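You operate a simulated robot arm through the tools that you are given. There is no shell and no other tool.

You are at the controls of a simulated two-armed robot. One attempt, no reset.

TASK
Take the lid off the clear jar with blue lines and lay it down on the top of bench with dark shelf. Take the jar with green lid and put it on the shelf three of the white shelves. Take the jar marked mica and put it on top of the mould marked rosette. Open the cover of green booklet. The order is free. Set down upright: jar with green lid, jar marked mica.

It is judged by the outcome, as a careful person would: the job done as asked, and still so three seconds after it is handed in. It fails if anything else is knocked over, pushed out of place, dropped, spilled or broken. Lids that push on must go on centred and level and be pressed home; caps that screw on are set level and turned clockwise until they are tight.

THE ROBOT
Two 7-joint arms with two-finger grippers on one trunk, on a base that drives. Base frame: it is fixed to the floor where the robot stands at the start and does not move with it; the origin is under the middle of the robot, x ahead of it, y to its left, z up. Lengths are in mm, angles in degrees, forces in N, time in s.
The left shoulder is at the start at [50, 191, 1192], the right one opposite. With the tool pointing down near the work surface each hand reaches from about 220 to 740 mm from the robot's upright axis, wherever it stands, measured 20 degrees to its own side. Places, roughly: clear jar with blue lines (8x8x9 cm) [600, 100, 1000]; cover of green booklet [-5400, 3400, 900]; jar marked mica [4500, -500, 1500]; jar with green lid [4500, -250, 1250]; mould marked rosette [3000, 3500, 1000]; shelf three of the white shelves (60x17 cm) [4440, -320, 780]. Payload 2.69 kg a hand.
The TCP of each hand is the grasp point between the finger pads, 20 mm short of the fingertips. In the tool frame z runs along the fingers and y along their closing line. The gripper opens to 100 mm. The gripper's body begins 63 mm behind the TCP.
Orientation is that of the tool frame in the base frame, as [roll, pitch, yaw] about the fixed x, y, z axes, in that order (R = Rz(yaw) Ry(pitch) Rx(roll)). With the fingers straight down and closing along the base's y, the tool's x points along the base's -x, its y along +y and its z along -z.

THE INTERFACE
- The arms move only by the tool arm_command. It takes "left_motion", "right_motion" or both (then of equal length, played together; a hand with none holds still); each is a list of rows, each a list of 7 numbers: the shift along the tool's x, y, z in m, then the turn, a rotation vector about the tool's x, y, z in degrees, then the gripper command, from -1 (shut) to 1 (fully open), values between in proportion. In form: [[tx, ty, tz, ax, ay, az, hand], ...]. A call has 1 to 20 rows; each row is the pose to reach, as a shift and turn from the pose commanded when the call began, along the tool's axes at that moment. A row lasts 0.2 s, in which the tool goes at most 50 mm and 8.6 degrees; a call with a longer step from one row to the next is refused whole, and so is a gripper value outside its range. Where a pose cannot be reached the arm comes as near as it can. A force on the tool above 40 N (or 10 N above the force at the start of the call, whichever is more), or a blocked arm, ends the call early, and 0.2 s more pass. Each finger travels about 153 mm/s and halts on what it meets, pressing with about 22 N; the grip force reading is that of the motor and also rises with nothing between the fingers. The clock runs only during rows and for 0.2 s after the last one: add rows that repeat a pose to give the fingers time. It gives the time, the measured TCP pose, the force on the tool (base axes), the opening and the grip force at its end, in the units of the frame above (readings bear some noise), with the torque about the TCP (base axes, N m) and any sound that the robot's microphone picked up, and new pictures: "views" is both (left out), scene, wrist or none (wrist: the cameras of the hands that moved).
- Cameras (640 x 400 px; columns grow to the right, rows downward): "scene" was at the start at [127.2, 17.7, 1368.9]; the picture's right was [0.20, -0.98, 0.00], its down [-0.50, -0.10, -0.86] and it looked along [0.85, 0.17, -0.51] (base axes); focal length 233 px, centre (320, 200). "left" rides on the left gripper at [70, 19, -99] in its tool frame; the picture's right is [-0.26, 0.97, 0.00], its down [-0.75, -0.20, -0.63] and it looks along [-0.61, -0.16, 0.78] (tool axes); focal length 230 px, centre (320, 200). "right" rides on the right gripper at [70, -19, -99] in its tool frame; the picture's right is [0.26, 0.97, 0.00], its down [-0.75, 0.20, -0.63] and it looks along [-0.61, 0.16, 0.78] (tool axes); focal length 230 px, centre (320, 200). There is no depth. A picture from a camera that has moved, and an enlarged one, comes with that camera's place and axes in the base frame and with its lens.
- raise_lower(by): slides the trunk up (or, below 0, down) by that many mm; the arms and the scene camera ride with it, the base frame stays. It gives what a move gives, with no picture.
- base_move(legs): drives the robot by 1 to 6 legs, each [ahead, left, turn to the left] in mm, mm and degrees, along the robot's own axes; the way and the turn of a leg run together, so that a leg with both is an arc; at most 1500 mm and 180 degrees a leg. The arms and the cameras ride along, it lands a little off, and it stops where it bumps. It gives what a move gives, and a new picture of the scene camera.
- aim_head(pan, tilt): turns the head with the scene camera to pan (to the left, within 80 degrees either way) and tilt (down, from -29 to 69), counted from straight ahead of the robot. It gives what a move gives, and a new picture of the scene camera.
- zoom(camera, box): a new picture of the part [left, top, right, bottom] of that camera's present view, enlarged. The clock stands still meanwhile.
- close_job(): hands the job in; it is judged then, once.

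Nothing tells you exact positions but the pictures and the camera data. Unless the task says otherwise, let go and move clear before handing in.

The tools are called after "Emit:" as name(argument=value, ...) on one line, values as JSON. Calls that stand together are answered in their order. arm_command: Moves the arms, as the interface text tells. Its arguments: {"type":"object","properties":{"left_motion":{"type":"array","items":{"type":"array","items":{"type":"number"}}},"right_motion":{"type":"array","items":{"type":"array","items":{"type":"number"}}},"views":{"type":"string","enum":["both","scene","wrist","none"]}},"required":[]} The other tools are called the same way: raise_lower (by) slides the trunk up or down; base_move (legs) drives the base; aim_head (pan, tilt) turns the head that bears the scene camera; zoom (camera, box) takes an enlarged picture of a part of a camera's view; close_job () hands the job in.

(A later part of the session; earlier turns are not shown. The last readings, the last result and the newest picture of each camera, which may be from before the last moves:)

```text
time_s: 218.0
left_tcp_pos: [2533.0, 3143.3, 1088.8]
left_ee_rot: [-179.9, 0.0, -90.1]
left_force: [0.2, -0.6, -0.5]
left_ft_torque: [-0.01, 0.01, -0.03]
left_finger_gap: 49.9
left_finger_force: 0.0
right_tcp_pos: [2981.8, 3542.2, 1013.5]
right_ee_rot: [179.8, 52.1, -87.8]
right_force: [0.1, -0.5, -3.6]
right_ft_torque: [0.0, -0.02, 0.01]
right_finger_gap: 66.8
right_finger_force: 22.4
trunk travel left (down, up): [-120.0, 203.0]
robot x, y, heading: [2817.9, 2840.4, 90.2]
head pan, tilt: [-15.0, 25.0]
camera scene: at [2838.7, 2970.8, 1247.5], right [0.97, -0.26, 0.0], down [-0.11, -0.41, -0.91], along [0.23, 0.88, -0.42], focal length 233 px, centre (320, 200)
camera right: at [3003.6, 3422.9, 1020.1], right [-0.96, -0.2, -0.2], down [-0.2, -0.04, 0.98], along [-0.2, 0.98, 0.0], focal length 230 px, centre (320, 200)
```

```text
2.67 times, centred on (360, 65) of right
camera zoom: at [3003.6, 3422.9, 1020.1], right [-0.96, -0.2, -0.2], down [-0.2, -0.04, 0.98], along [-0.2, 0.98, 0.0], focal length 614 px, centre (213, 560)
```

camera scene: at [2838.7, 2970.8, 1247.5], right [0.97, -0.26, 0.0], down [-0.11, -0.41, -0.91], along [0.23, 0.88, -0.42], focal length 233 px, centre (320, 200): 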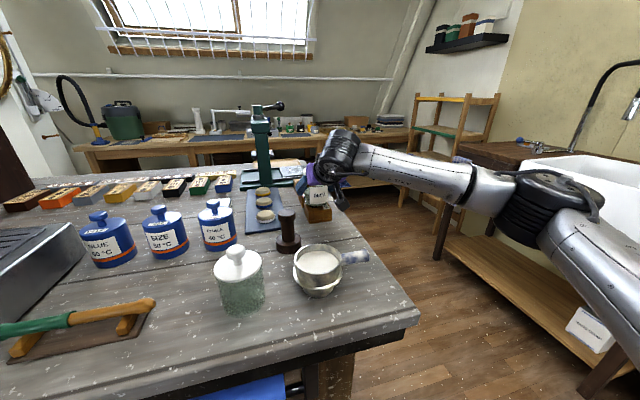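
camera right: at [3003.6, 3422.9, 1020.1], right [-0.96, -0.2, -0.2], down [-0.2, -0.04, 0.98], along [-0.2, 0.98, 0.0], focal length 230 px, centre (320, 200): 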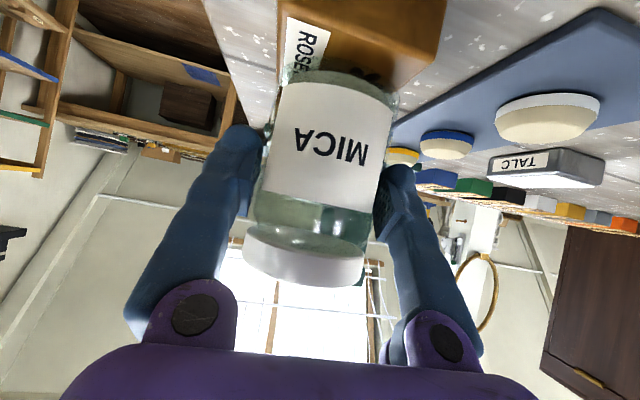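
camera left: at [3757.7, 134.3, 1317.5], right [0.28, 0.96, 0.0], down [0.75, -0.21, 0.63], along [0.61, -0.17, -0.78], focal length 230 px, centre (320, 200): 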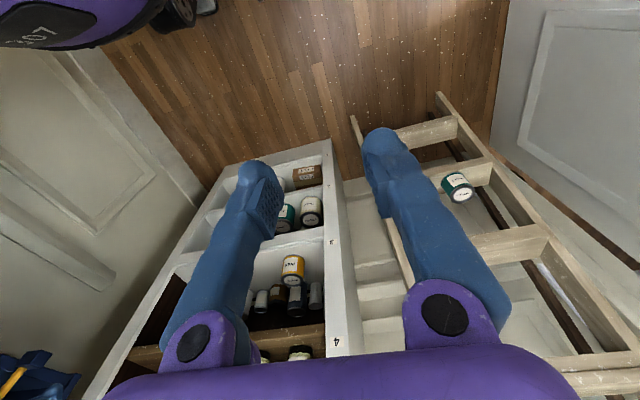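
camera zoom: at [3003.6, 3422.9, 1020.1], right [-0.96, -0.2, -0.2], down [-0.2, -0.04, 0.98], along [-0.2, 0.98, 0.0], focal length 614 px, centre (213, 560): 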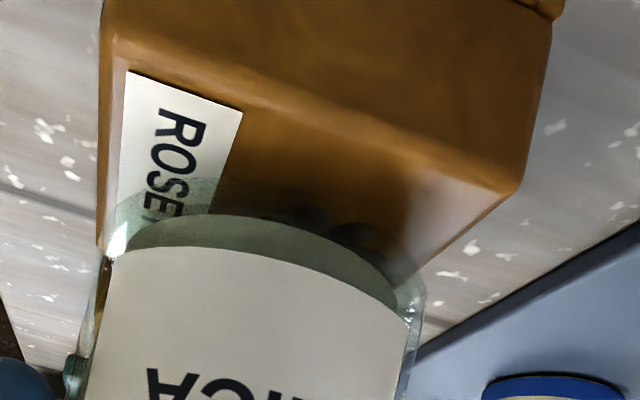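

The block centre is about 4–5 mm farther than the jar, so I'll shift +5 mm in y and then lower in small steps until contact.

Emit:
arm_command(right_motion=[[-0.0031, -0.0002, 0.0039, 0, 0, 0, -1], [-0.0011, -0.0002, 0.0054, 0, 0, 0, -1], [0.0008, -0.0002, 0.007, 0, 0, 0, -1], [0.0008, -0.0002, 0.007, 0, 0, 0, -1]], views="none")

Emit:
zoom(camera="scene", box=[280, 150, 360, 220])

Emit:
zoom(camera="right", box=[240, 0, 480, 130])

```text
time_s: 219.0
left_tcp_pos: [2532.6, 3143.1, 1088.9]
left_ee_rot: [180.0, 0.0, -89.9]
left_force: [-0.1, 0.5, -0.4]
left_ft_torque: [0.02, 0.01, 0.02]
left_finger_gap: 49.8
left_finger_force: 0.0
right_tcp_pos: [2982.1, 3547.9, 1011.5]
right_ee_rot: [179.9, 52.2, -87.9]
right_force: [-1.0, 2.2, 5.9]
right_ft_torque: [0.26, -0.25, 0.03]
right_finger_gap: 67.0
right_finger_force: 21.6
trunk travel left (down, up): [-120.0, 203.0]
robot x, y, heading: [2814.2, 2844.1, 90.1]
head pan, tilt: [-15.0, 25.0]
```

```text
5.71 times, centred on (320, 185) of scene
camera zoom: at [2838.3, 2970.1, 1247.8], right [0.97, -0.26, 0.0], down [-0.11, -0.41, -0.91], along [0.23, 0.88, -0.42], focal length 1331 px, centre (320, 286)
```

zoom: 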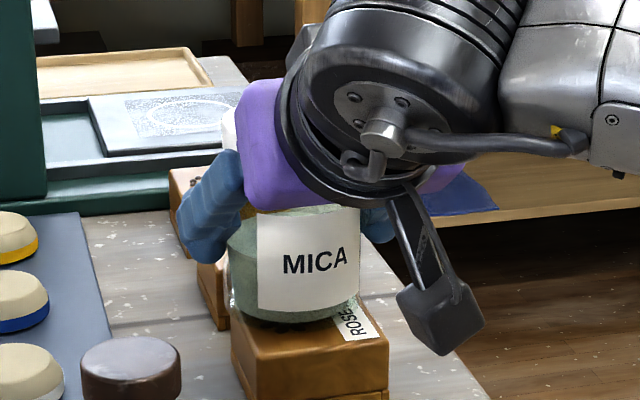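

```text
2.67 times, centred on (360, 65) of right
camera zoom: at [3002.9, 3428.1, 1016.6], right [-0.96, -0.2, -0.2], down [-0.2, -0.05, 0.98], along [-0.2, 0.98, 0.01], focal length 614 px, centre (213, 560)
```

zoom: 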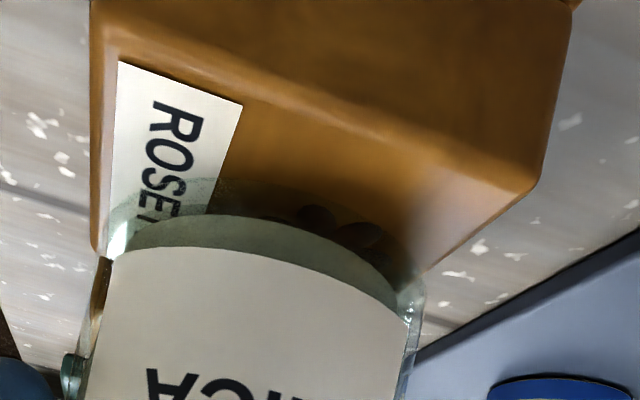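

I have light contact (≈10 N). Before releasing, I want to verify how the jar sits relative to the block, so I'll zoom more closely.

Emit:
zoom(camera="right", box=[220, 50, 420, 300])

Emit:
zoom(camera="scene", box=[295, 175, 345, 220])

```text
1.60 times, centred on (320, 175) of right
camera zoom: at [3002.9, 3428.1, 1016.6], right [-0.96, -0.2, -0.2], down [-0.2, -0.05, 0.98], along [-0.2, 0.98, 0.01], focal length 368 px, centre (320, 240)
```

zoom: 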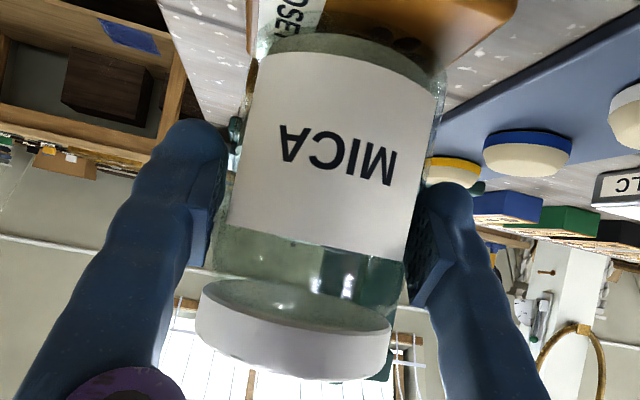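

```text
8.89 times, centred on (320, 198) of scene
camera zoom: at [2838.3, 2970.1, 1247.8], right [0.97, -0.26, 0.0], down [-0.11, -0.41, -0.91], along [0.23, 0.88, -0.42], focal length 2070 px, centre (320, 222)
```

zoom: 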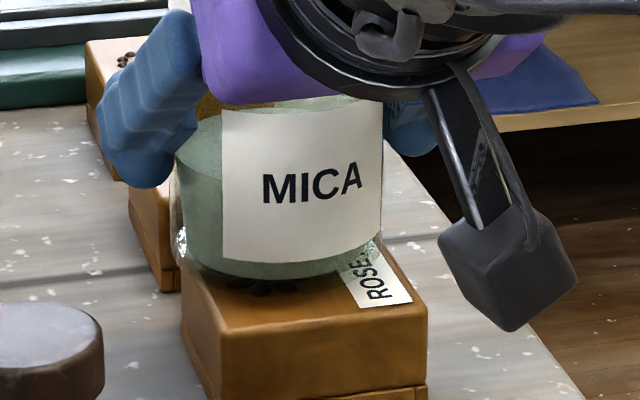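

Emit:
zoom(camera="scene", box=[300, 196, 336, 222])

Emit:
zoom(camera="right", box=[250, 0, 450, 110])

```text
15.38 times, centred on (318, 209) of scene
camera zoom: at [2838.3, 2970.1, 1247.8], right [0.97, -0.26, 0.0], down [-0.11, -0.41, -0.91], along [0.23, 0.88, -0.42], focal length 3584 px, centre (351, 62)
```

zoom: 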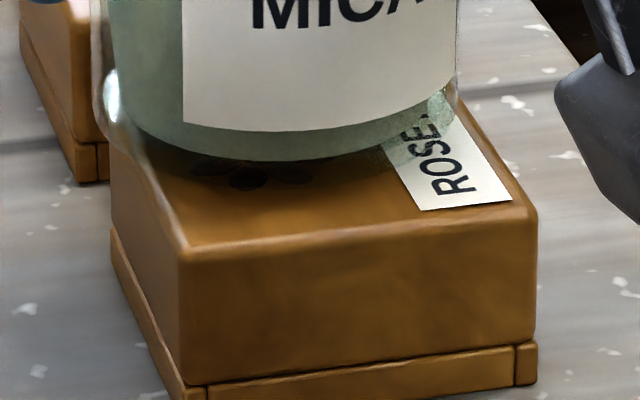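

```text
3.20 times, centred on (350, 55) of right
camera zoom: at [3002.9, 3428.1, 1016.6], right [-0.96, -0.2, -0.2], down [-0.2, -0.05, 0.98], along [-0.2, 0.98, 0.01], focal length 736 px, centre (224, 664)
```

zoom: 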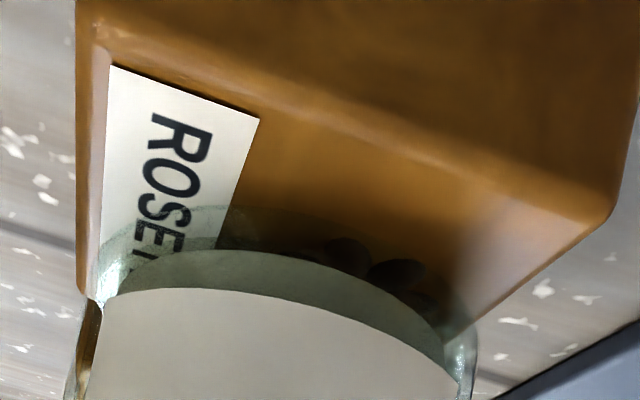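

Both views put the jar's axis about 20 mm too far back on the block (jar y≈3559, block y 3505–3571, centre 3538). I'll lift slightly and shift it back by 20 mm.

Emit:
arm_command(right_motion=[[-0.0032, 0, -0.0025, 0, 0, 0, -1], [-0.0071, 0, -0.0055, 0, 0, 0, -1], [-0.001, 0.0004, -0.0134, 0, 0, 0, -1], [0.0052, 0.0007, -0.0213, 0, 0, 0, -1], [0.0052, 0.0007, -0.0213, 0, 0, 0, -1]], views="none")

Emit:
zoom(camera="scene", box=[296, 190, 340, 222])

Emit:
zoom(camera="right", box=[250, 0, 450, 110])

```text
time_s: 220.2
left_tcp_pos: [2533.9, 3144.0, 1088.4]
left_ee_rot: [180.0, 0.1, -89.9]
left_force: [-0.4, 0.2, -0.2]
left_ft_torque: [-0.05, -0.03, -0.03]
left_finger_gap: 50.1
left_finger_force: 0.1
right_tcp_pos: [2981.8, 3528.0, 1019.6]
right_ee_rot: [179.9, 52.0, -88.0]
right_force: [0.9, 0.0, -3.9]
right_ft_torque: [-0.02, 0.02, 0.03]
right_finger_gap: 66.8
right_finger_force: 22.1
trunk travel left (down, up): [-120.0, 203.0]
robot x, y, heading: [2818.8, 2843.9, 90.4]
head pan, tilt: [-15.0, 25.0]
```

```text
12.50 times, centred on (318, 206) of scene
camera zoom: at [2838.7, 2970.9, 1247.5], right [0.97, -0.26, 0.0], down [-0.11, -0.41, -0.91], along [0.23, 0.88, -0.42], focal length 2912 px, centre (345, 125)
```

zoom: 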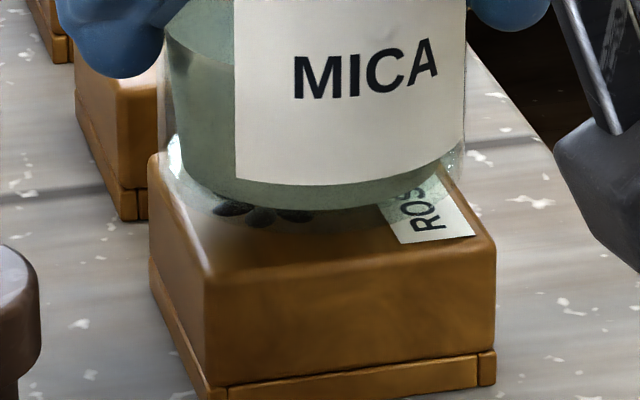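

```text
3.20 times, centred on (350, 55) of right
camera zoom: at [3004.3, 3408.1, 1025.0], right [-0.96, -0.2, -0.2], down [-0.2, -0.04, 0.98], along [-0.2, 0.98, 0.0], focal length 736 px, centre (224, 664)
```

zoom: 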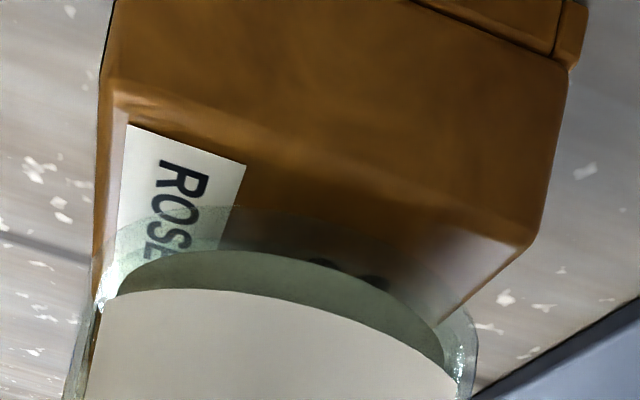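

Now the jar axis (≈3538–3542) matches the block centre (2983, 3540). Lowering again in small steps to contact.

Emit:
arm_command(right_motion=[[0.0016, -0.001, 0.0012, 0, 0, 0, -1], [0.0032, -0.001, 0.0025, 0, 0, 0, -1], [0.0047, -0.001, 0.0037, 0, 0, 0, -1], [0.0063, -0.001, 0.0049, 0, 0, 0, -1], [0.0063, -0.001, 0.0049, 0, 0, 0, -1]], views="none")

```text
time_s: 221.4
left_tcp_pos: [2533.3, 3143.7, 1088.5]
left_ee_rot: [-180.0, -0.1, -90.0]
left_force: [0.4, 0.3, 0.6]
left_ft_torque: [-0.02, 0.02, 0.02]
left_finger_gap: 49.7
left_finger_force: 0.1
right_tcp_pos: [2983.6, 3528.2, 1012.0]
right_ee_rot: [180.0, 52.0, -88.0]
right_force: [0.7, 1.4, -1.0]
right_ft_torque: [0.15, -0.08, 0.03]
right_finger_gap: 66.7
right_finger_force: 22.2
trunk travel left (down, up): [-120.0, 203.0]
robot x, y, heading: [2818.6, 2841.5, 89.7]
head pan, tilt: [-15.0, 25.0]
```

Emit:
arm_command(right_motion=[[0.0008, 0, 0.0006, 0, 0, 0, -1], [0.0016, 0, 0.0012, 0, 0, 0, -1], [0.0016, 0, 0.0012, 0, 0, 0, -1]], views="none")

Emit:
zoom(camera="scene", box=[290, 170, 346, 222])

Emit:
zoom(camera="right", box=[200, 0, 440, 300])

```text
time_s: 222.2
left_tcp_pos: [2532.8, 3142.2, 1088.7]
left_ee_rot: [179.9, 0.0, -90.0]
left_force: [0.4, 0.3, -2.0]
left_ft_torque: [0.0, 0.01, -0.02]
left_finger_gap: 49.9
left_finger_force: 0.0
right_tcp_pos: [2983.6, 3527.0, 1010.8]
right_ee_rot: [179.9, 52.3, -87.9]
right_force: [2.2, 0.7, 7.6]
right_ft_torque: [0.33, -0.42, -0.14]
right_finger_gap: 66.9
right_finger_force: 21.7
trunk travel left (down, up): [-120.0, 203.0]
robot x, y, heading: [2817.3, 2839.4, 90.3]
head pan, tilt: [-15.0, 25.0]
```

```text
7.69 times, centred on (318, 196) of scene
camera zoom: at [2838.6, 2969.7, 1247.8], right [0.97, -0.26, 0.0], down [-0.11, -0.41, -0.91], along [0.23, 0.88, -0.42], focal length 1792 px, centre (335, 231)
```

zoom: 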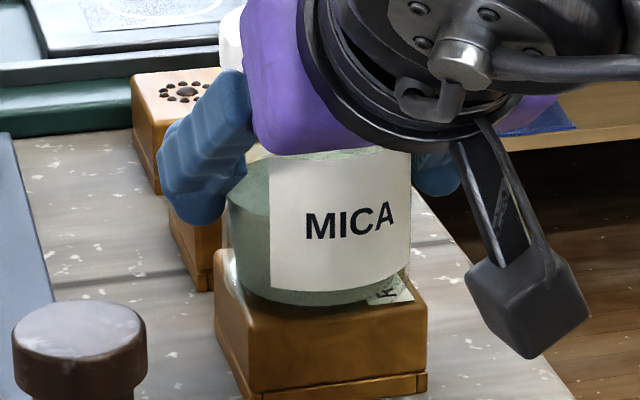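

```text
1.33 times, centred on (320, 150) of right
camera zoom: at [3004.9, 3407.3, 1016.2], right [-0.96, -0.19, -0.2], down [-0.2, -0.05, 0.98], along [-0.2, 0.98, 0.01], focal length 307 px, centre (320, 267)
```

zoom: 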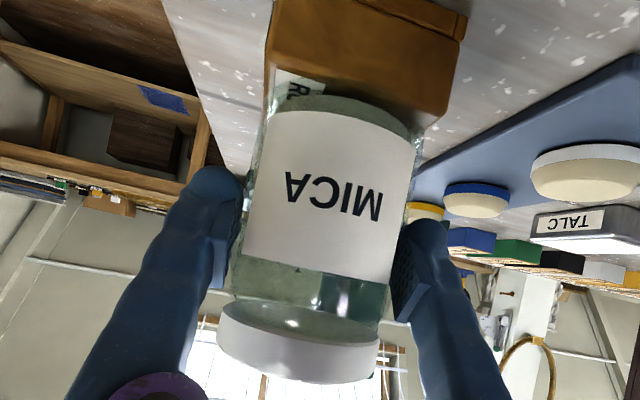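

The jar is resting, centred on the block (contact ≈11 N, slight edge-first contact). I'll ease by 1 mm and open the fingers slowly.

Emit:
arm_command(right_motion=[[-0.0008, 0, -0.0006, 0, 0, 0, -1], [-0.0008, 0, -0.0006, 0, 0, 0, 0.36], [-0.0008, 0, -0.0006, 0, 0, 0, 0.4], [-0.0008, 0, -0.0006, 0, 0, 0, 0.5], [-0.0008, 0, -0.0006, 0, 0, 0, 0.7], [-0.0008, 0, -0.0006, 0, 0, 0, 0.9], [-0.0008, 0, -0.0006, 0, 0, 0, 0.95], [-0.0008, 0, -0.0006, 0, 0, 0, 0.95]])

Emit:
zoom(camera="scene", box=[290, 170, 346, 222])

```text
time_s: 224.0
left_tcp_pos: [2534.2, 3142.7, 1089.1]
left_ee_rot: [-180.0, 0.0, -90.1]
left_force: [-0.5, 0.6, -0.7]
left_ft_torque: [0.0, -0.02, -0.01]
left_finger_gap: 49.8
left_finger_force: 0.0
right_tcp_pos: [2983.4, 3528.7, 1010.5]
right_ee_rot: [180.0, 52.1, -87.9]
right_force: [-0.8, -0.1, 0.2]
right_ft_torque: [-0.01, -0.02, 0.01]
right_finger_gap: 97.6
right_finger_force: 0.0
trunk travel left (down, up): [-120.0, 203.0]
robot x, y, heading: [2815.5, 2842.1, 90.1]
head pan, tilt: [-15.0, 25.0]
camera scene: at [2838.6, 2970.4, 1247.6], right [0.97, -0.26, 0.0], down [-0.11, -0.41, -0.91], along [0.23, 0.88, -0.42], focal length 233 px, centre (320, 200)
camera right: at [3004.5, 3407.7, 1015.7], right [-0.96, -0.19, -0.2], down [-0.2, -0.04, 0.98], along [-0.2, 0.98, 0.0], focal length 230 px, centre (320, 200)
```

scene: 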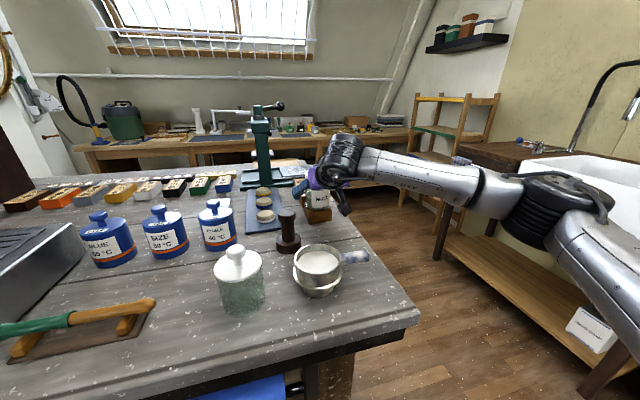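
right: 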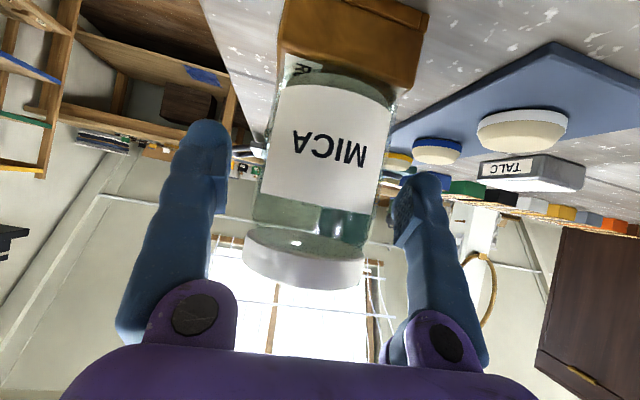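

```text
7.69 times, centred on (318, 196) of scene
camera zoom: at [2838.6, 2970.4, 1247.6], right [0.97, -0.26, 0.0], down [-0.11, -0.41, -0.91], along [0.23, 0.88, -0.42], focal length 1792 px, centre (335, 231)
```

zoom: 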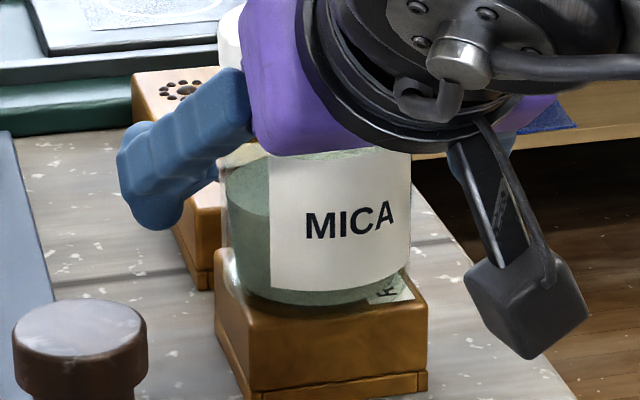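

MICA stands free and upright on the rosette block. I'll back the hand out along the finger axis.

Emit:
arm_command(right_motion=[[0, 0.0002, -0.008, 0, 0, 0, 0.95], [0, 0.0006, -0.02, 0, 0, 0, 0.95], [0, 0.0012, -0.04, 0, 0, 0, 0.95], [0, 0.0017, -0.06, 0, 0, 0, 0.95], [0, 0.0023, -0.08, 0, 0, 0, 0.95], [0, 0.0029, -0.1, 0, 0, 0, 0.95], [0, 0.0035, -0.12, 0, 0, 0, 0.95], [0, 0.004, -0.15, 0, 0, 0, 0.95], [0, 0.004, -0.18, 0, 0, 0, 0.95], [0, 0.004, -0.21, 0, 0, 0, 0.95], [0, 0.004, -0.21, 0, 0, 0, 0.95]])

Emit:
zoom(camera="scene", box=[270, 150, 370, 230])

```text
time_s: 226.4
left_tcp_pos: [2531.8, 3143.4, 1089.1]
left_ee_rot: [-179.9, -0.1, -90.0]
left_force: [0.4, -0.3, -0.5]
left_ft_torque: [0.02, -0.01, 0.03]
left_finger_gap: 50.0
left_finger_force: 0.1
right_tcp_pos: [2986.7, 3364.4, 1139.6]
right_ee_rot: [180.0, 52.1, -87.9]
right_force: [-0.2, -0.3, -0.3]
right_ft_torque: [0.03, 0.02, -0.01]
right_finger_gap: 97.7
right_finger_force: 0.1
trunk travel left (down, up): [-120.0, 203.0]
robot x, y, heading: [2818.0, 2840.6, 90.2]
head pan, tilt: [-15.0, 25.0]
camera scene: at [2838.6, 2970.6, 1247.5], right [0.97, -0.26, 0.0], down [-0.11, -0.41, -0.91], along [0.23, 0.88, -0.42], focal length 233 px, centre (320, 200)
camera right: at [3008.9, 3244.2, 1145.9], right [-0.96, -0.19, -0.2], down [-0.2, -0.04, 0.98], along [-0.2, 0.98, 0.0], focal length 230 px, centre (320, 200)
```

scene: 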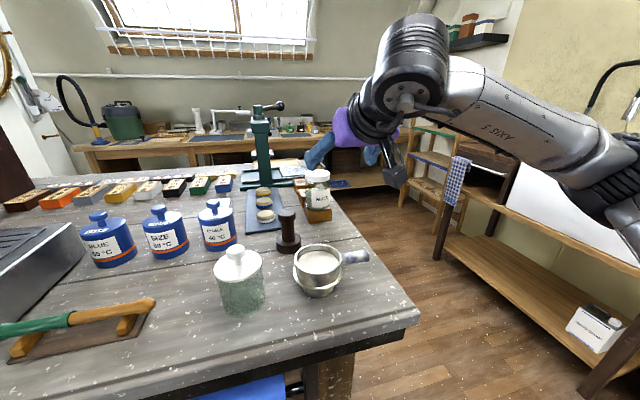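
right: 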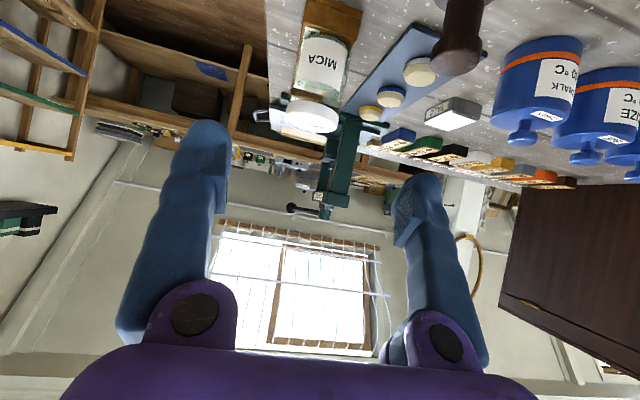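

```text
5.00 times, centred on (320, 190) of scene
camera zoom: at [2838.6, 2970.6, 1247.5], right [0.97, -0.26, 0.0], down [-0.11, -0.41, -0.91], along [0.23, 0.88, -0.42], focal length 1165 px, centre (320, 250)
```

zoom: 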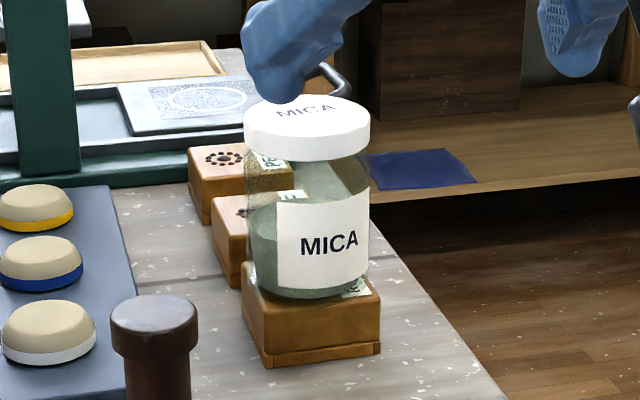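

MICA is upright and centred on ROSETTE. Next is the green booklet far across the room at about (−5400, 3400); I'll back off, raise the trunk, and tuck the right hand.

Emit:
base_move(legs=[[-450, 0, 0]])

Emit:
raise_lower(by=130)

Emit:
arm_command(right_motion=[[0.005, 0, -0.02, 0, 7, 0, 0.5], [0.01, 0, -0.04, 0, 14, 0, 0.5], [0.015, 0, -0.06, 0, 21, 0, 0.5], [0.02, 0, -0.08, 0, 28, 0, 0.5], [0.025, 0, -0.1, 0, 35, 0, 0.5], [0.03, 0, -0.12, 0, 42, 0, 0.5], [0.035, 0, -0.14, 0, 49, 0, 0.5], [0.035, 0, -0.15, 0, 52, 0, 0.5], [0.035, 0, -0.15, 0, 52, 0, 0.5]])

```text
time_s: 229.1
left_tcp_pos: [2533.7, 2706.8, 1088.3]
left_ee_rot: [-179.9, 0.0, -89.6]
left_force: [0.2, 0.4, -0.1]
left_ft_torque: [0.0, 0.0, 0.0]
left_finger_gap: 50.0
left_finger_force: 0.1
right_tcp_pos: [2985.7, 2931.2, 1139.5]
right_ee_rot: [179.9, 52.2, -87.6]
right_force: [0.0, 0.2, 0.8]
right_ft_torque: [0.03, -0.02, 0.0]
right_finger_gap: 97.5
right_finger_force: 0.0
trunk travel left (down, up): [-120.0, 203.0]
robot x, y, heading: [2820.0, 2407.1, 90.6]
head pan, tilt: [-15.0, 25.0]
camera scene: at [2840.2, 2536.6, 1247.6], right [0.97, -0.25, 0.0], down [-0.11, -0.41, -0.91], along [0.23, 0.88, -0.42], focal length 233 px, centre (320, 200)
```

scene: 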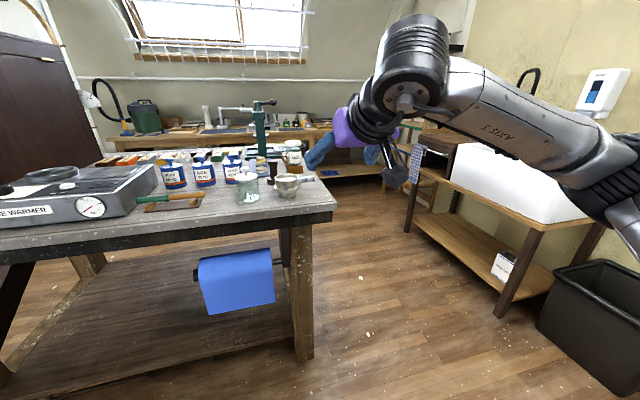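

```text
time_s: 230.7
left_tcp_pos: [2533.1, 2708.5, 1218.2]
left_ee_rot: [-179.9, -0.1, -89.6]
left_force: [-0.3, -0.4, 0.8]
left_ft_torque: [-0.01, -0.02, 0.04]
left_finger_gap: 50.0
left_finger_force: 0.0
right_tcp_pos: [2985.8, 2932.2, 1269.7]
right_ee_rot: [179.9, 52.1, -87.6]
right_force: [-0.5, -0.7, 0.9]
right_ft_torque: [0.02, 0.01, -0.02]
right_finger_gap: 97.3
right_finger_force: 0.1
trunk travel left (down, up): [-250.0, 73.0]
robot x, y, heading: [2817.3, 2409.0, 90.6]
head pan, tilt: [-15.0, 25.0]
```

```text
time_s: 232.7
left_tcp_pos: [2533.6, 2707.2, 1219.0]
left_ee_rot: [180.0, 0.1, -89.6]
left_force: [0.5, -0.5, -0.2]
left_ft_torque: [-0.02, -0.01, -0.03]
left_finger_gap: 50.0
left_finger_force: 0.2
right_tcp_pos: [2992.3, 2793.4, 1334.4]
right_ee_rot: [179.8, -0.1, -87.5]
right_force: [0.0, -0.2, 0.5]
right_ft_torque: [0.01, 0.03, 0.0]
right_finger_gap: 75.2
right_finger_force: 0.1
trunk travel left (down, up): [-250.0, 73.0]
robot x, y, heading: [2819.5, 2412.2, 90.2]
head pan, tilt: [-15.0, 25.0]
camera scene: at [2840.2, 2537.1, 1377.5], right [0.97, -0.25, 0.0], down [-0.11, -0.41, -0.91], along [0.23, 0.88, -0.42], focal length 233 px, centre (320, 200)
camera right: at [3012.7, 2723.8, 1433.6], right [-0.95, -0.3, 0.0], down [-0.23, 0.74, 0.63], along [-0.19, 0.6, -0.78], focal length 230 px, centre (320, 200)
```

scene: 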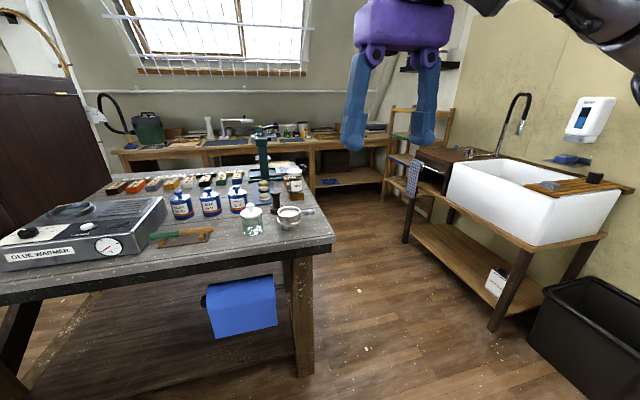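
right: 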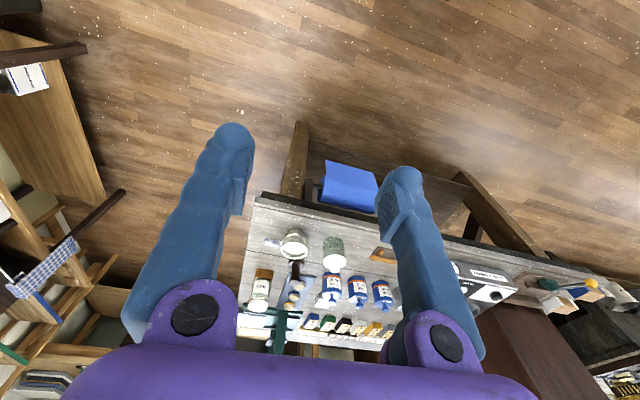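

Now I'll turn left toward −x and drive back across the room's middle.

Emit:
base_move(legs=[[0, 0, 94]])

Emit:
aim_head(pan=0, tilt=20)

```text
time_s: 237.0
left_tcp_pos: [2539.0, 2101.7, 1217.7]
left_ee_rot: [-180.0, 0.0, 4.3]
left_force: [-2.1, 0.5, -0.1]
left_ft_torque: [-0.05, -0.01, -0.01]
left_finger_gap: 50.2
left_finger_force: 0.1
right_tcp_pos: [2422.7, 2554.9, 1334.7]
right_ee_rot: [179.8, 0.0, 6.5]
right_force: [0.0, 0.1, 0.4]
right_ft_torque: [0.05, -0.01, 0.02]
right_finger_gap: 74.8
right_finger_force: 0.1
trunk travel left (down, up): [-250.0, 73.0]
robot x, y, heading: [2813.9, 2408.4, -175.5]
head pan, tilt: [-15.0, 25.0]
camera scene: at [2687.0, 2421.6, 1377.6], right [0.18, 0.98, 0.0], down [0.42, -0.08, -0.91], along [-0.89, 0.17, -0.42], focal length 233 px, centre (320, 200)
```

scene: 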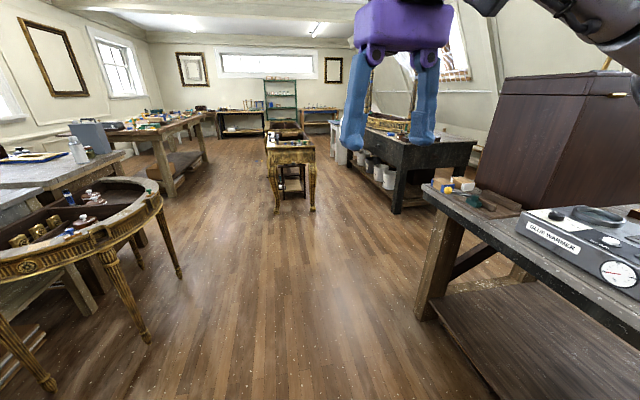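

```text
time_s: 237.8
left_tcp_pos: [2537.9, 2101.5, 1217.4]
left_ee_rot: [-179.9, 0.0, 4.3]
left_force: [0.7, 0.0, -0.7]
left_ft_torque: [0.0, 0.01, -0.01]
left_finger_gap: 49.7
left_finger_force: 0.1
right_tcp_pos: [2423.0, 2554.0, 1335.1]
right_ee_rot: [179.8, -0.1, 6.5]
right_force: [-0.3, 0.8, 0.2]
right_ft_torque: [0.03, 0.0, -0.02]
right_finger_gap: 75.1
right_finger_force: 0.1
trunk travel left (down, up): [-250.0, 73.0]
robot x, y, heading: [2818.6, 2407.8, -175.7]
head pan, tilt: [0.0, 20.0]
camera scene: at [2684.7, 2397.7, 1385.6], right [-0.08, 1.0, 0.0], down [0.34, 0.03, -0.94], along [-0.94, -0.07, -0.34], focal length 233 px, centre (320, 200)
```

scene: 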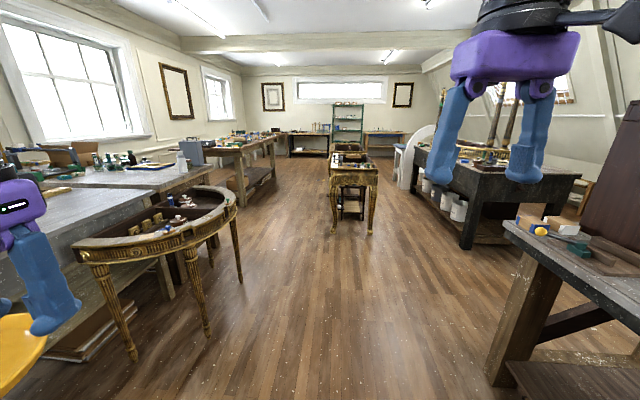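

The route: along the middle, past the half-round table, then left of the gilt tables. Driving the first stretch.

Emit:
base_move(legs=[[1500, 0, 0], [430, 0, 0], [0, 0, 26]])

Emit:
base_move(legs=[[1180, 0, 0], [0, 0, -30]])

```text
time_s: 248.9
left_tcp_pos: [711.5, 1932.1, 1218.3]
left_ee_rot: [-179.9, 0.1, 26.7]
left_force: [0.1, -0.4, -0.3]
left_ft_torque: [-0.04, -0.03, -0.02]
left_finger_gap: 50.0
left_finger_force: 0.1
right_tcp_pos: [431.2, 2307.2, 1335.1]
right_ee_rot: [179.9, 0.0, 28.8]
right_force: [0.1, -0.3, 0.2]
right_ft_torque: [-0.01, -0.01, 0.02]
right_finger_gap: 75.2
right_finger_force: 0.1
trunk travel left (down, up): [-250.0, 73.0]
robot x, y, heading: [854.7, 2320.2, -153.2]
head pan, tilt: [0.0, 20.0]
camera scene: at [732.8, 2260.8, 1385.7], right [-0.45, 0.89, 0.0], down [0.31, 0.15, -0.94], along [-0.84, -0.42, -0.34], focal length 233 px, centre (320, 200)
```

scene: 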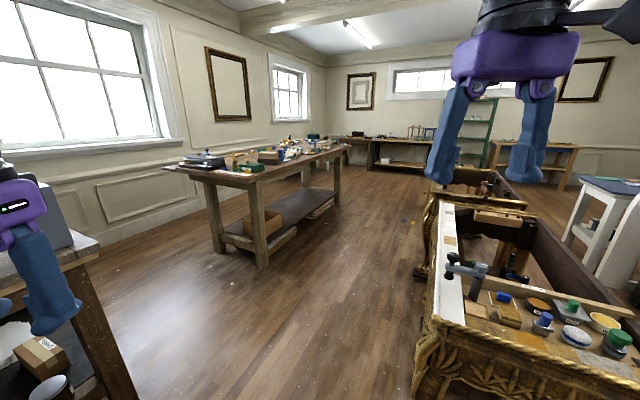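

```text
time_s: 252.6
left_tcp_pos: [152.3, 1624.4, 1217.8]
left_ee_rot: [180.0, -0.2, 25.7]
left_force: [0.7, -0.1, 0.2]
left_ft_torque: [0.1, -0.07, -0.01]
left_finger_gap: 49.9
left_finger_force: 0.1
right_tcp_pos: [-121.6, 2003.7, 1334.7]
right_ee_rot: [179.9, -0.3, 27.7]
right_force: [-0.9, -0.8, -0.6]
right_ft_torque: [0.05, -0.11, 0.02]
right_finger_gap: 75.3
right_finger_force: 0.1
trunk travel left (down, up): [-250.0, 73.0]
robot x, y, heading: [303.5, 2012.0, -154.3]
head pan, tilt: [0.0, 20.0]
stopped in leg 1: the robot was blocked; the commanded pose is now the measured one
camera scene: at [179.3, 1952.9, 1384.8], right [-0.43, 0.9, 0.0], down [0.31, 0.15, -0.94], along [-0.85, -0.41, -0.35], focal length 233 px, centre (320, 200)
```

scene: 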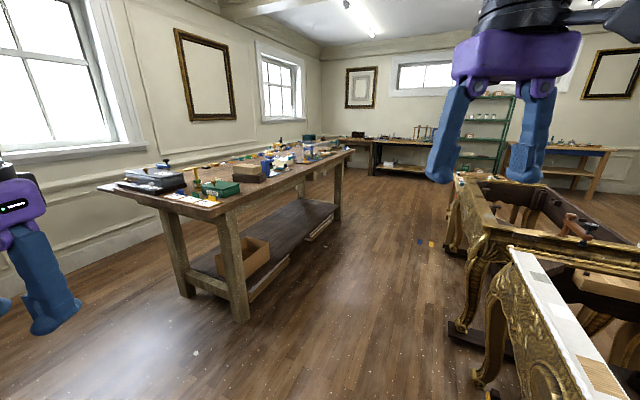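

I was blocked near (303, 2012), probably the base touching a gilt table leg. I'll look at it before moving away.

Emit:
aim_head(pan=-50, tilt=50)

Emit:
aim_head(pan=-75, tilt=35)

```text
time_s: 253.8
left_tcp_pos: [156.2, 1627.6, 1218.8]
left_ee_rot: [-180.0, 0.1, 25.7]
left_force: [0.4, -0.8, 0.4]
left_ft_torque: [0.02, 0.0, 0.0]
left_finger_gap: 50.1
left_finger_force: 0.1
right_tcp_pos: [-116.1, 2006.9, 1336.1]
right_ee_rot: [179.9, 0.1, 27.7]
right_force: [-0.4, -0.5, 0.2]
right_ft_torque: [-0.04, -0.02, -0.01]
right_finger_gap: 75.2
right_finger_force: 0.0
trunk travel left (down, up): [-250.0, 73.0]
robot x, y, heading: [308.9, 2013.3, -154.1]
head pan, tilt: [-50.0, 50.0]
camera scene: at [197.9, 2027.8, 1340.1], right [0.41, 0.91, 0.0], down [0.7, -0.31, -0.64], along [-0.59, 0.26, -0.77], focal length 233 px, centre (320, 200)
```

scene: 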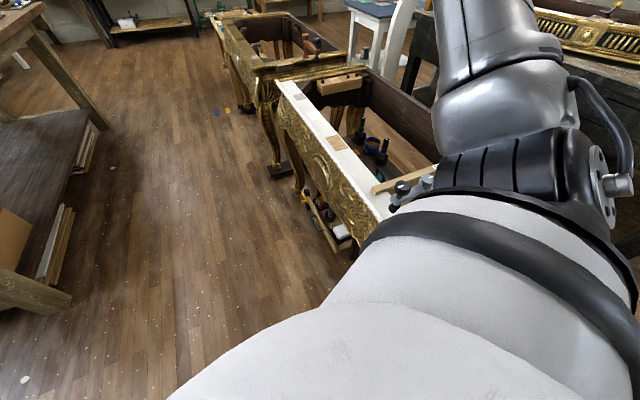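

```text
time_s: 254.7
left_tcp_pos: [155.8, 1628.1, 1218.9]
left_ee_rot: [-179.9, 0.1, 25.6]
left_force: [0.1, 0.6, 0.2]
left_ft_torque: [-0.04, -0.01, -0.04]
left_finger_gap: 49.9
left_finger_force: 0.0
right_tcp_pos: [-116.4, 2007.1, 1336.6]
right_ee_rot: [179.8, 0.3, 27.8]
right_force: [-0.5, 0.4, -1.2]
right_ft_torque: [-0.01, -0.01, -0.03]
right_finger_gap: 74.6
right_finger_force: 0.1
trunk travel left (down, up): [-250.0, 73.0]
robot x, y, heading: [306.4, 2016.2, -154.4]
head pan, tilt: [-75.0, 35.0]
camera scene: at [210.5, 2062.8, 1361.8], right [0.76, 0.65, 0.0], down [0.37, -0.43, -0.82], along [-0.53, 0.62, -0.57], focal length 233 px, centre (320, 200)
```

scene: 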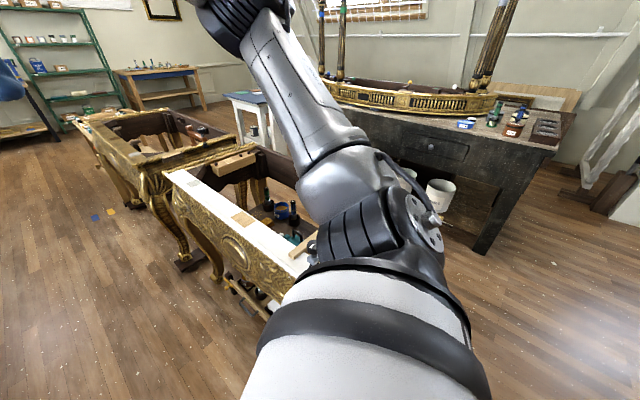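

No visible displacement. I'll sidestep left away from the gilt table, then continue at y≈1740 between the tables.

Emit:
base_move(legs=[[0, 300, 0]])

Emit:
base_move(legs=[[0, 0, -25.6]])

Emit:
aim_head(pan=0, tilt=20)

```text
time_s: 257.9
left_tcp_pos: [292.3, 1353.5, 1220.0]
left_ee_rot: [-180.0, 0.0, 26.2]
left_force: [0.3, 0.3, -0.5]
left_ft_torque: [0.01, 0.04, 0.0]
left_finger_gap: 50.1
left_finger_force: 0.0
right_tcp_pos: [17.7, 1730.3, 1334.8]
right_ee_rot: [-180.0, 0.3, 28.5]
right_force: [-0.1, -0.5, 0.2]
right_ft_torque: [-0.03, 0.01, -0.02]
right_finger_gap: 74.9
right_finger_force: 0.0
trunk travel left (down, up): [-250.0, 73.0]
robot x, y, heading: [435.6, 1739.6, -154.0]
head pan, tilt: [-75.0, 35.0]
camera scene: at [342.8, 1789.7, 1361.8], right [0.75, 0.66, 0.0], down [0.38, -0.43, -0.82], along [-0.54, 0.62, -0.57], focal length 233 px, centre (320, 200)
```

scene: 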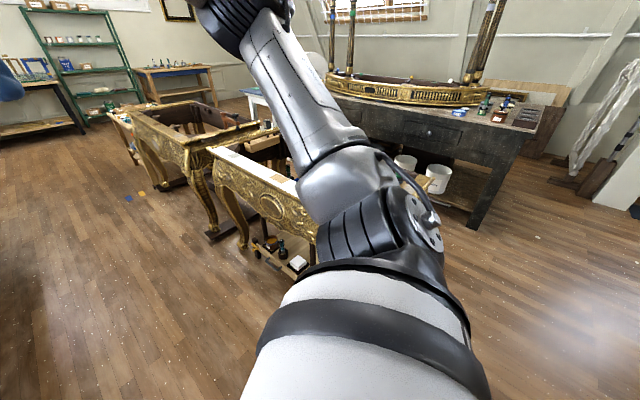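

```text
time_s: 259.6
left_tcp_pos: [140.4, 1453.0, 1218.2]
left_ee_rot: [-180.0, 0.1, 0.8]
left_force: [-0.7, -0.6, 1.0]
left_ft_torque: [0.01, 0.03, 0.01]
left_finger_gap: 50.1
left_finger_force: 0.1
right_tcp_pos: [51.1, 1911.3, 1335.4]
right_ee_rot: [179.9, 0.2, 3.1]
right_force: [-0.2, 0.0, 0.0]
right_ft_torque: [-0.02, -0.01, -0.01]
right_finger_gap: 75.1
right_finger_force: 0.0
trunk travel left (down, up): [-250.0, 73.0]
robot x, y, heading: [439.0, 1737.9, -179.3]
head pan, tilt: [-75.0, 35.0]
camera scene: at [372.6, 1825.6, 1361.8], right [0.96, 0.27, 0.0], down [0.16, -0.55, -0.82], along [-0.22, 0.79, -0.57], focal length 233 px, centre (320, 200)
```

scene: 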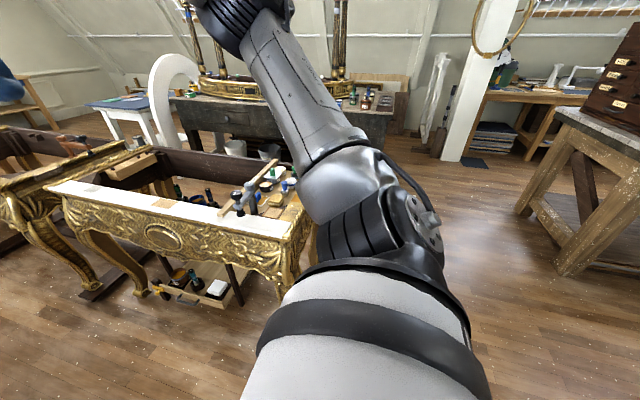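

```text
time_s: 261.1
left_tcp_pos: [140.8, 1453.3, 1218.7]
left_ee_rot: [180.0, 0.1, 0.8]
left_force: [-0.5, 0.2, 1.0]
left_ft_torque: [0.04, 0.0, -0.01]
left_finger_gap: 49.9
left_finger_force: 0.1
right_tcp_pos: [53.3, 1912.3, 1335.3]
right_ee_rot: [180.0, 0.1, 3.0]
right_force: [-0.2, 0.6, -0.4]
right_ft_torque: [-0.01, 0.01, 0.02]
right_finger_gap: 74.9
right_finger_force: 0.1
trunk travel left (down, up): [-250.0, 73.0]
robot x, y, heading: [440.9, 1742.5, -179.2]
head pan, tilt: [0.0, 20.0]
camera scene: at [303.7, 1739.4, 1385.6], right [-0.02, 1.0, 0.0], down [0.34, 0.01, -0.94], along [-0.94, -0.01, -0.34], focal length 233 px, centre (320, 200)
```

scene: 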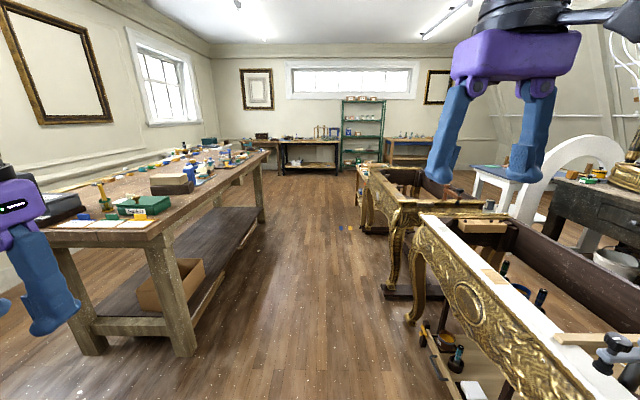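

Emit:
zoom(camera="scene", box=[280, 130, 460, 250])

```text
3.33 times, centred on (370, 190) of scene
camera zoom: at [303.7, 1739.4, 1385.6], right [-0.02, 1.0, 0.0], down [0.34, 0.01, -0.94], along [-0.94, -0.01, -0.34], focal length 776 px, centre (153, 233)
```

zoom: 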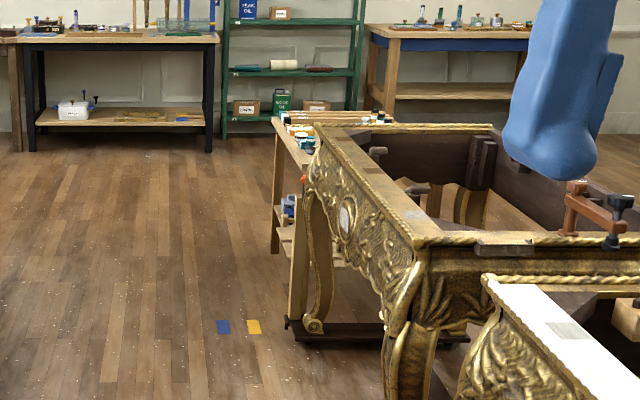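

The blue and yellow patches are flat floor marks; I'll pass to their left. Driving on along the corridor at y≈1580.

Emit:
base_move(legs=[[1200, 150, 0], [1400, 0, 0]])

Emit:
aim_head(pan=-25, tilt=15)

```text
time_s: 273.6
left_tcp_pos: [-2388.9, 1163.8, 1219.3]
left_ee_rot: [179.9, 0.2, 4.1]
left_force: [0.7, 0.5, -0.6]
left_ft_torque: [-0.02, 0.01, -0.04]
left_finger_gap: 50.0
left_finger_force: 0.1
right_tcp_pos: [-2503.1, 1616.0, 1334.7]
right_ee_rot: [179.9, 0.3, 6.3]
right_force: [-0.1, 0.9, 0.4]
right_ft_torque: [0.0, 0.0, -0.01]
right_finger_gap: 75.0
right_finger_force: 0.1
trunk travel left (down, up): [-250.0, 73.0]
robot x, y, heading: [-2106.2, 1467.6, -176.0]
head pan, tilt: [0.0, 20.0]
camera scene: at [-2241.8, 1458.5, 1385.6], right [-0.07, 1.0, 0.0], down [0.34, 0.03, -0.94], along [-0.94, -0.07, -0.34], focal length 233 px, centre (320, 200)
```

scene: 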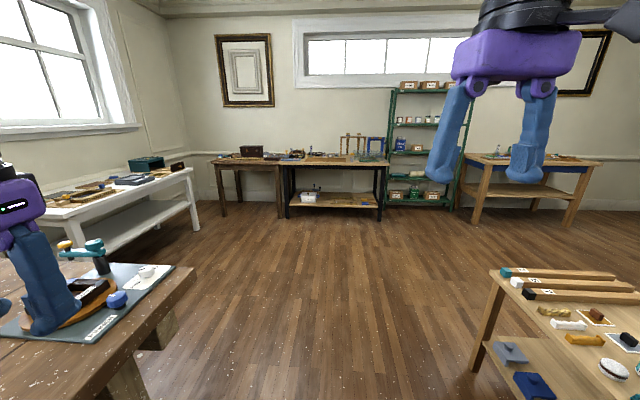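

```text
time_s: 274.5
left_tcp_pos: [-2386.9, 1163.7, 1219.0]
left_ee_rot: [-179.9, 0.0, 4.1]
left_force: [-0.2, 0.6, -0.2]
left_ft_torque: [0.03, -0.01, 0.0]
left_finger_gap: 50.0
left_finger_force: 0.0
right_tcp_pos: [-2502.9, 1615.8, 1335.3]
right_ee_rot: [179.8, 0.2, 6.2]
right_force: [-0.2, 0.6, -0.2]
right_ft_torque: [0.0, -0.01, -0.01]
right_finger_gap: 74.9
right_finger_force: 0.1
trunk travel left (down, up): [-250.0, 73.0]
robot x, y, heading: [-2106.2, 1466.1, -175.8]
head pan, tilt: [-25.0, 15.0]
camera scene: at [-2236.2, 1498.4, 1393.8], right [0.35, 0.94, 0.0], down [0.24, -0.09, -0.97], along [-0.9, 0.34, -0.26], focal length 233 px, centre (320, 200)
```

scene: 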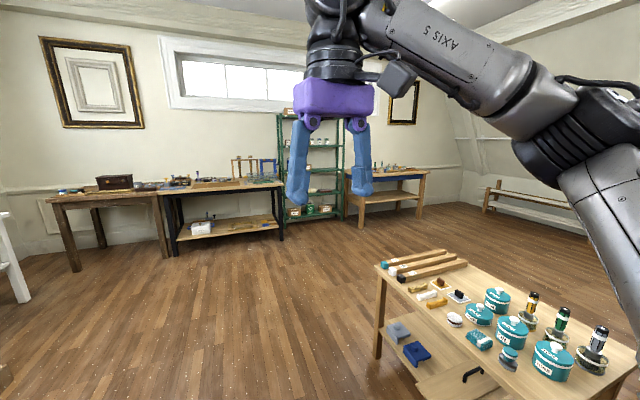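

The far-right table (front legs at x≈−5205, y 3336–4526) should carry the booklet. I'll drive on to x≈−3900 and turn right toward it.

Emit:
base_move(legs=[[0, 0, -4.2], [1500, 0, 0], [250, 0, 0], [0, 0, -90]])

Emit:
aim_head(pan=20, tilt=20)

```text
time_s: 287.7
left_tcp_pos: [-4168.3, 1770.5, 1218.7]
left_ee_rot: [180.0, 0.2, -89.3]
left_force: [-0.2, -0.1, -0.2]
left_ft_torque: [-0.03, -0.01, -0.01]
left_finger_gap: 49.9
left_finger_force: 0.0
right_tcp_pos: [-3709.5, 1856.9, 1335.8]
right_ee_rot: [180.0, 0.2, -87.2]
right_force: [-0.4, -0.5, 1.0]
right_ft_torque: [0.03, 0.02, -0.01]
right_finger_gap: 74.9
right_finger_force: 0.1
trunk travel left (down, up): [-250.0, 73.0]
robot x, y, heading: [-3880.1, 1470.6, 90.6]
head pan, tilt: [-25.0, 15.0]
camera scene: at [-3844.3, 1597.0, 1393.8], right [0.91, -0.41, 0.0], down [-0.11, -0.24, -0.97], along [0.4, 0.88, -0.26], focal length 233 px, centre (320, 200)
```

scene: 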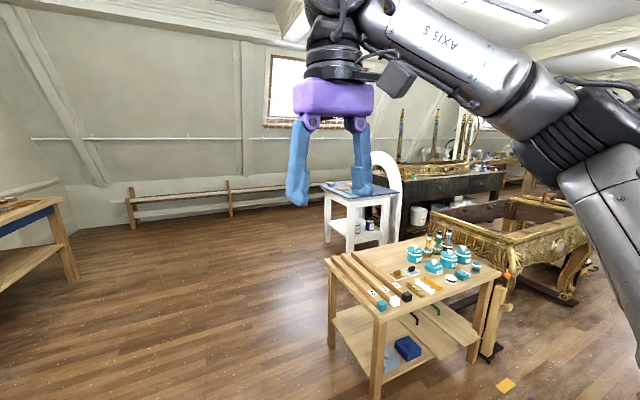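

```text
time_s: 288.9
left_tcp_pos: [-4167.2, 1770.2, 1219.3]
left_ee_rot: [-180.0, 0.1, -89.5]
left_force: [-0.8, 0.6, 0.6]
left_ft_torque: [-0.02, 0.0, -0.03]
left_finger_gap: 50.0
left_finger_force: 0.1
right_tcp_pos: [-3709.1, 1857.0, 1335.1]
right_ee_rot: [179.9, 0.2, -87.3]
right_force: [-0.4, -0.3, 0.4]
right_ft_torque: [-0.01, 0.01, -0.01]
right_finger_gap: 75.1
right_finger_force: 0.1
trunk travel left (down, up): [-250.0, 73.0]
robot x, y, heading: [-3879.8, 1471.7, 90.5]
head pan, tilt: [20.0, 20.0]
camera scene: at [-3915.6, 1599.0, 1385.7], right [0.94, 0.35, 0.0], down [0.12, -0.32, -0.94], along [-0.33, 0.88, -0.34], focal length 233 px, centre (320, 200)
```

scene: 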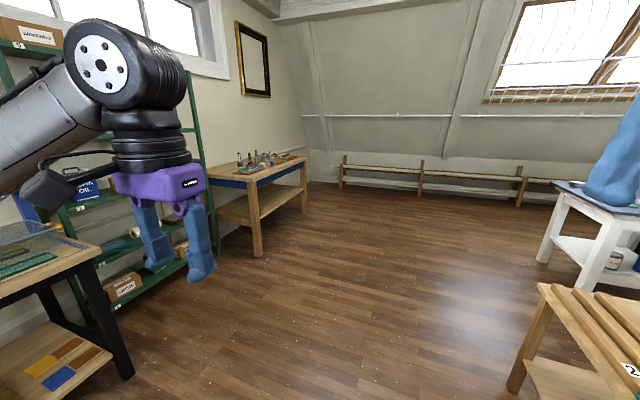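

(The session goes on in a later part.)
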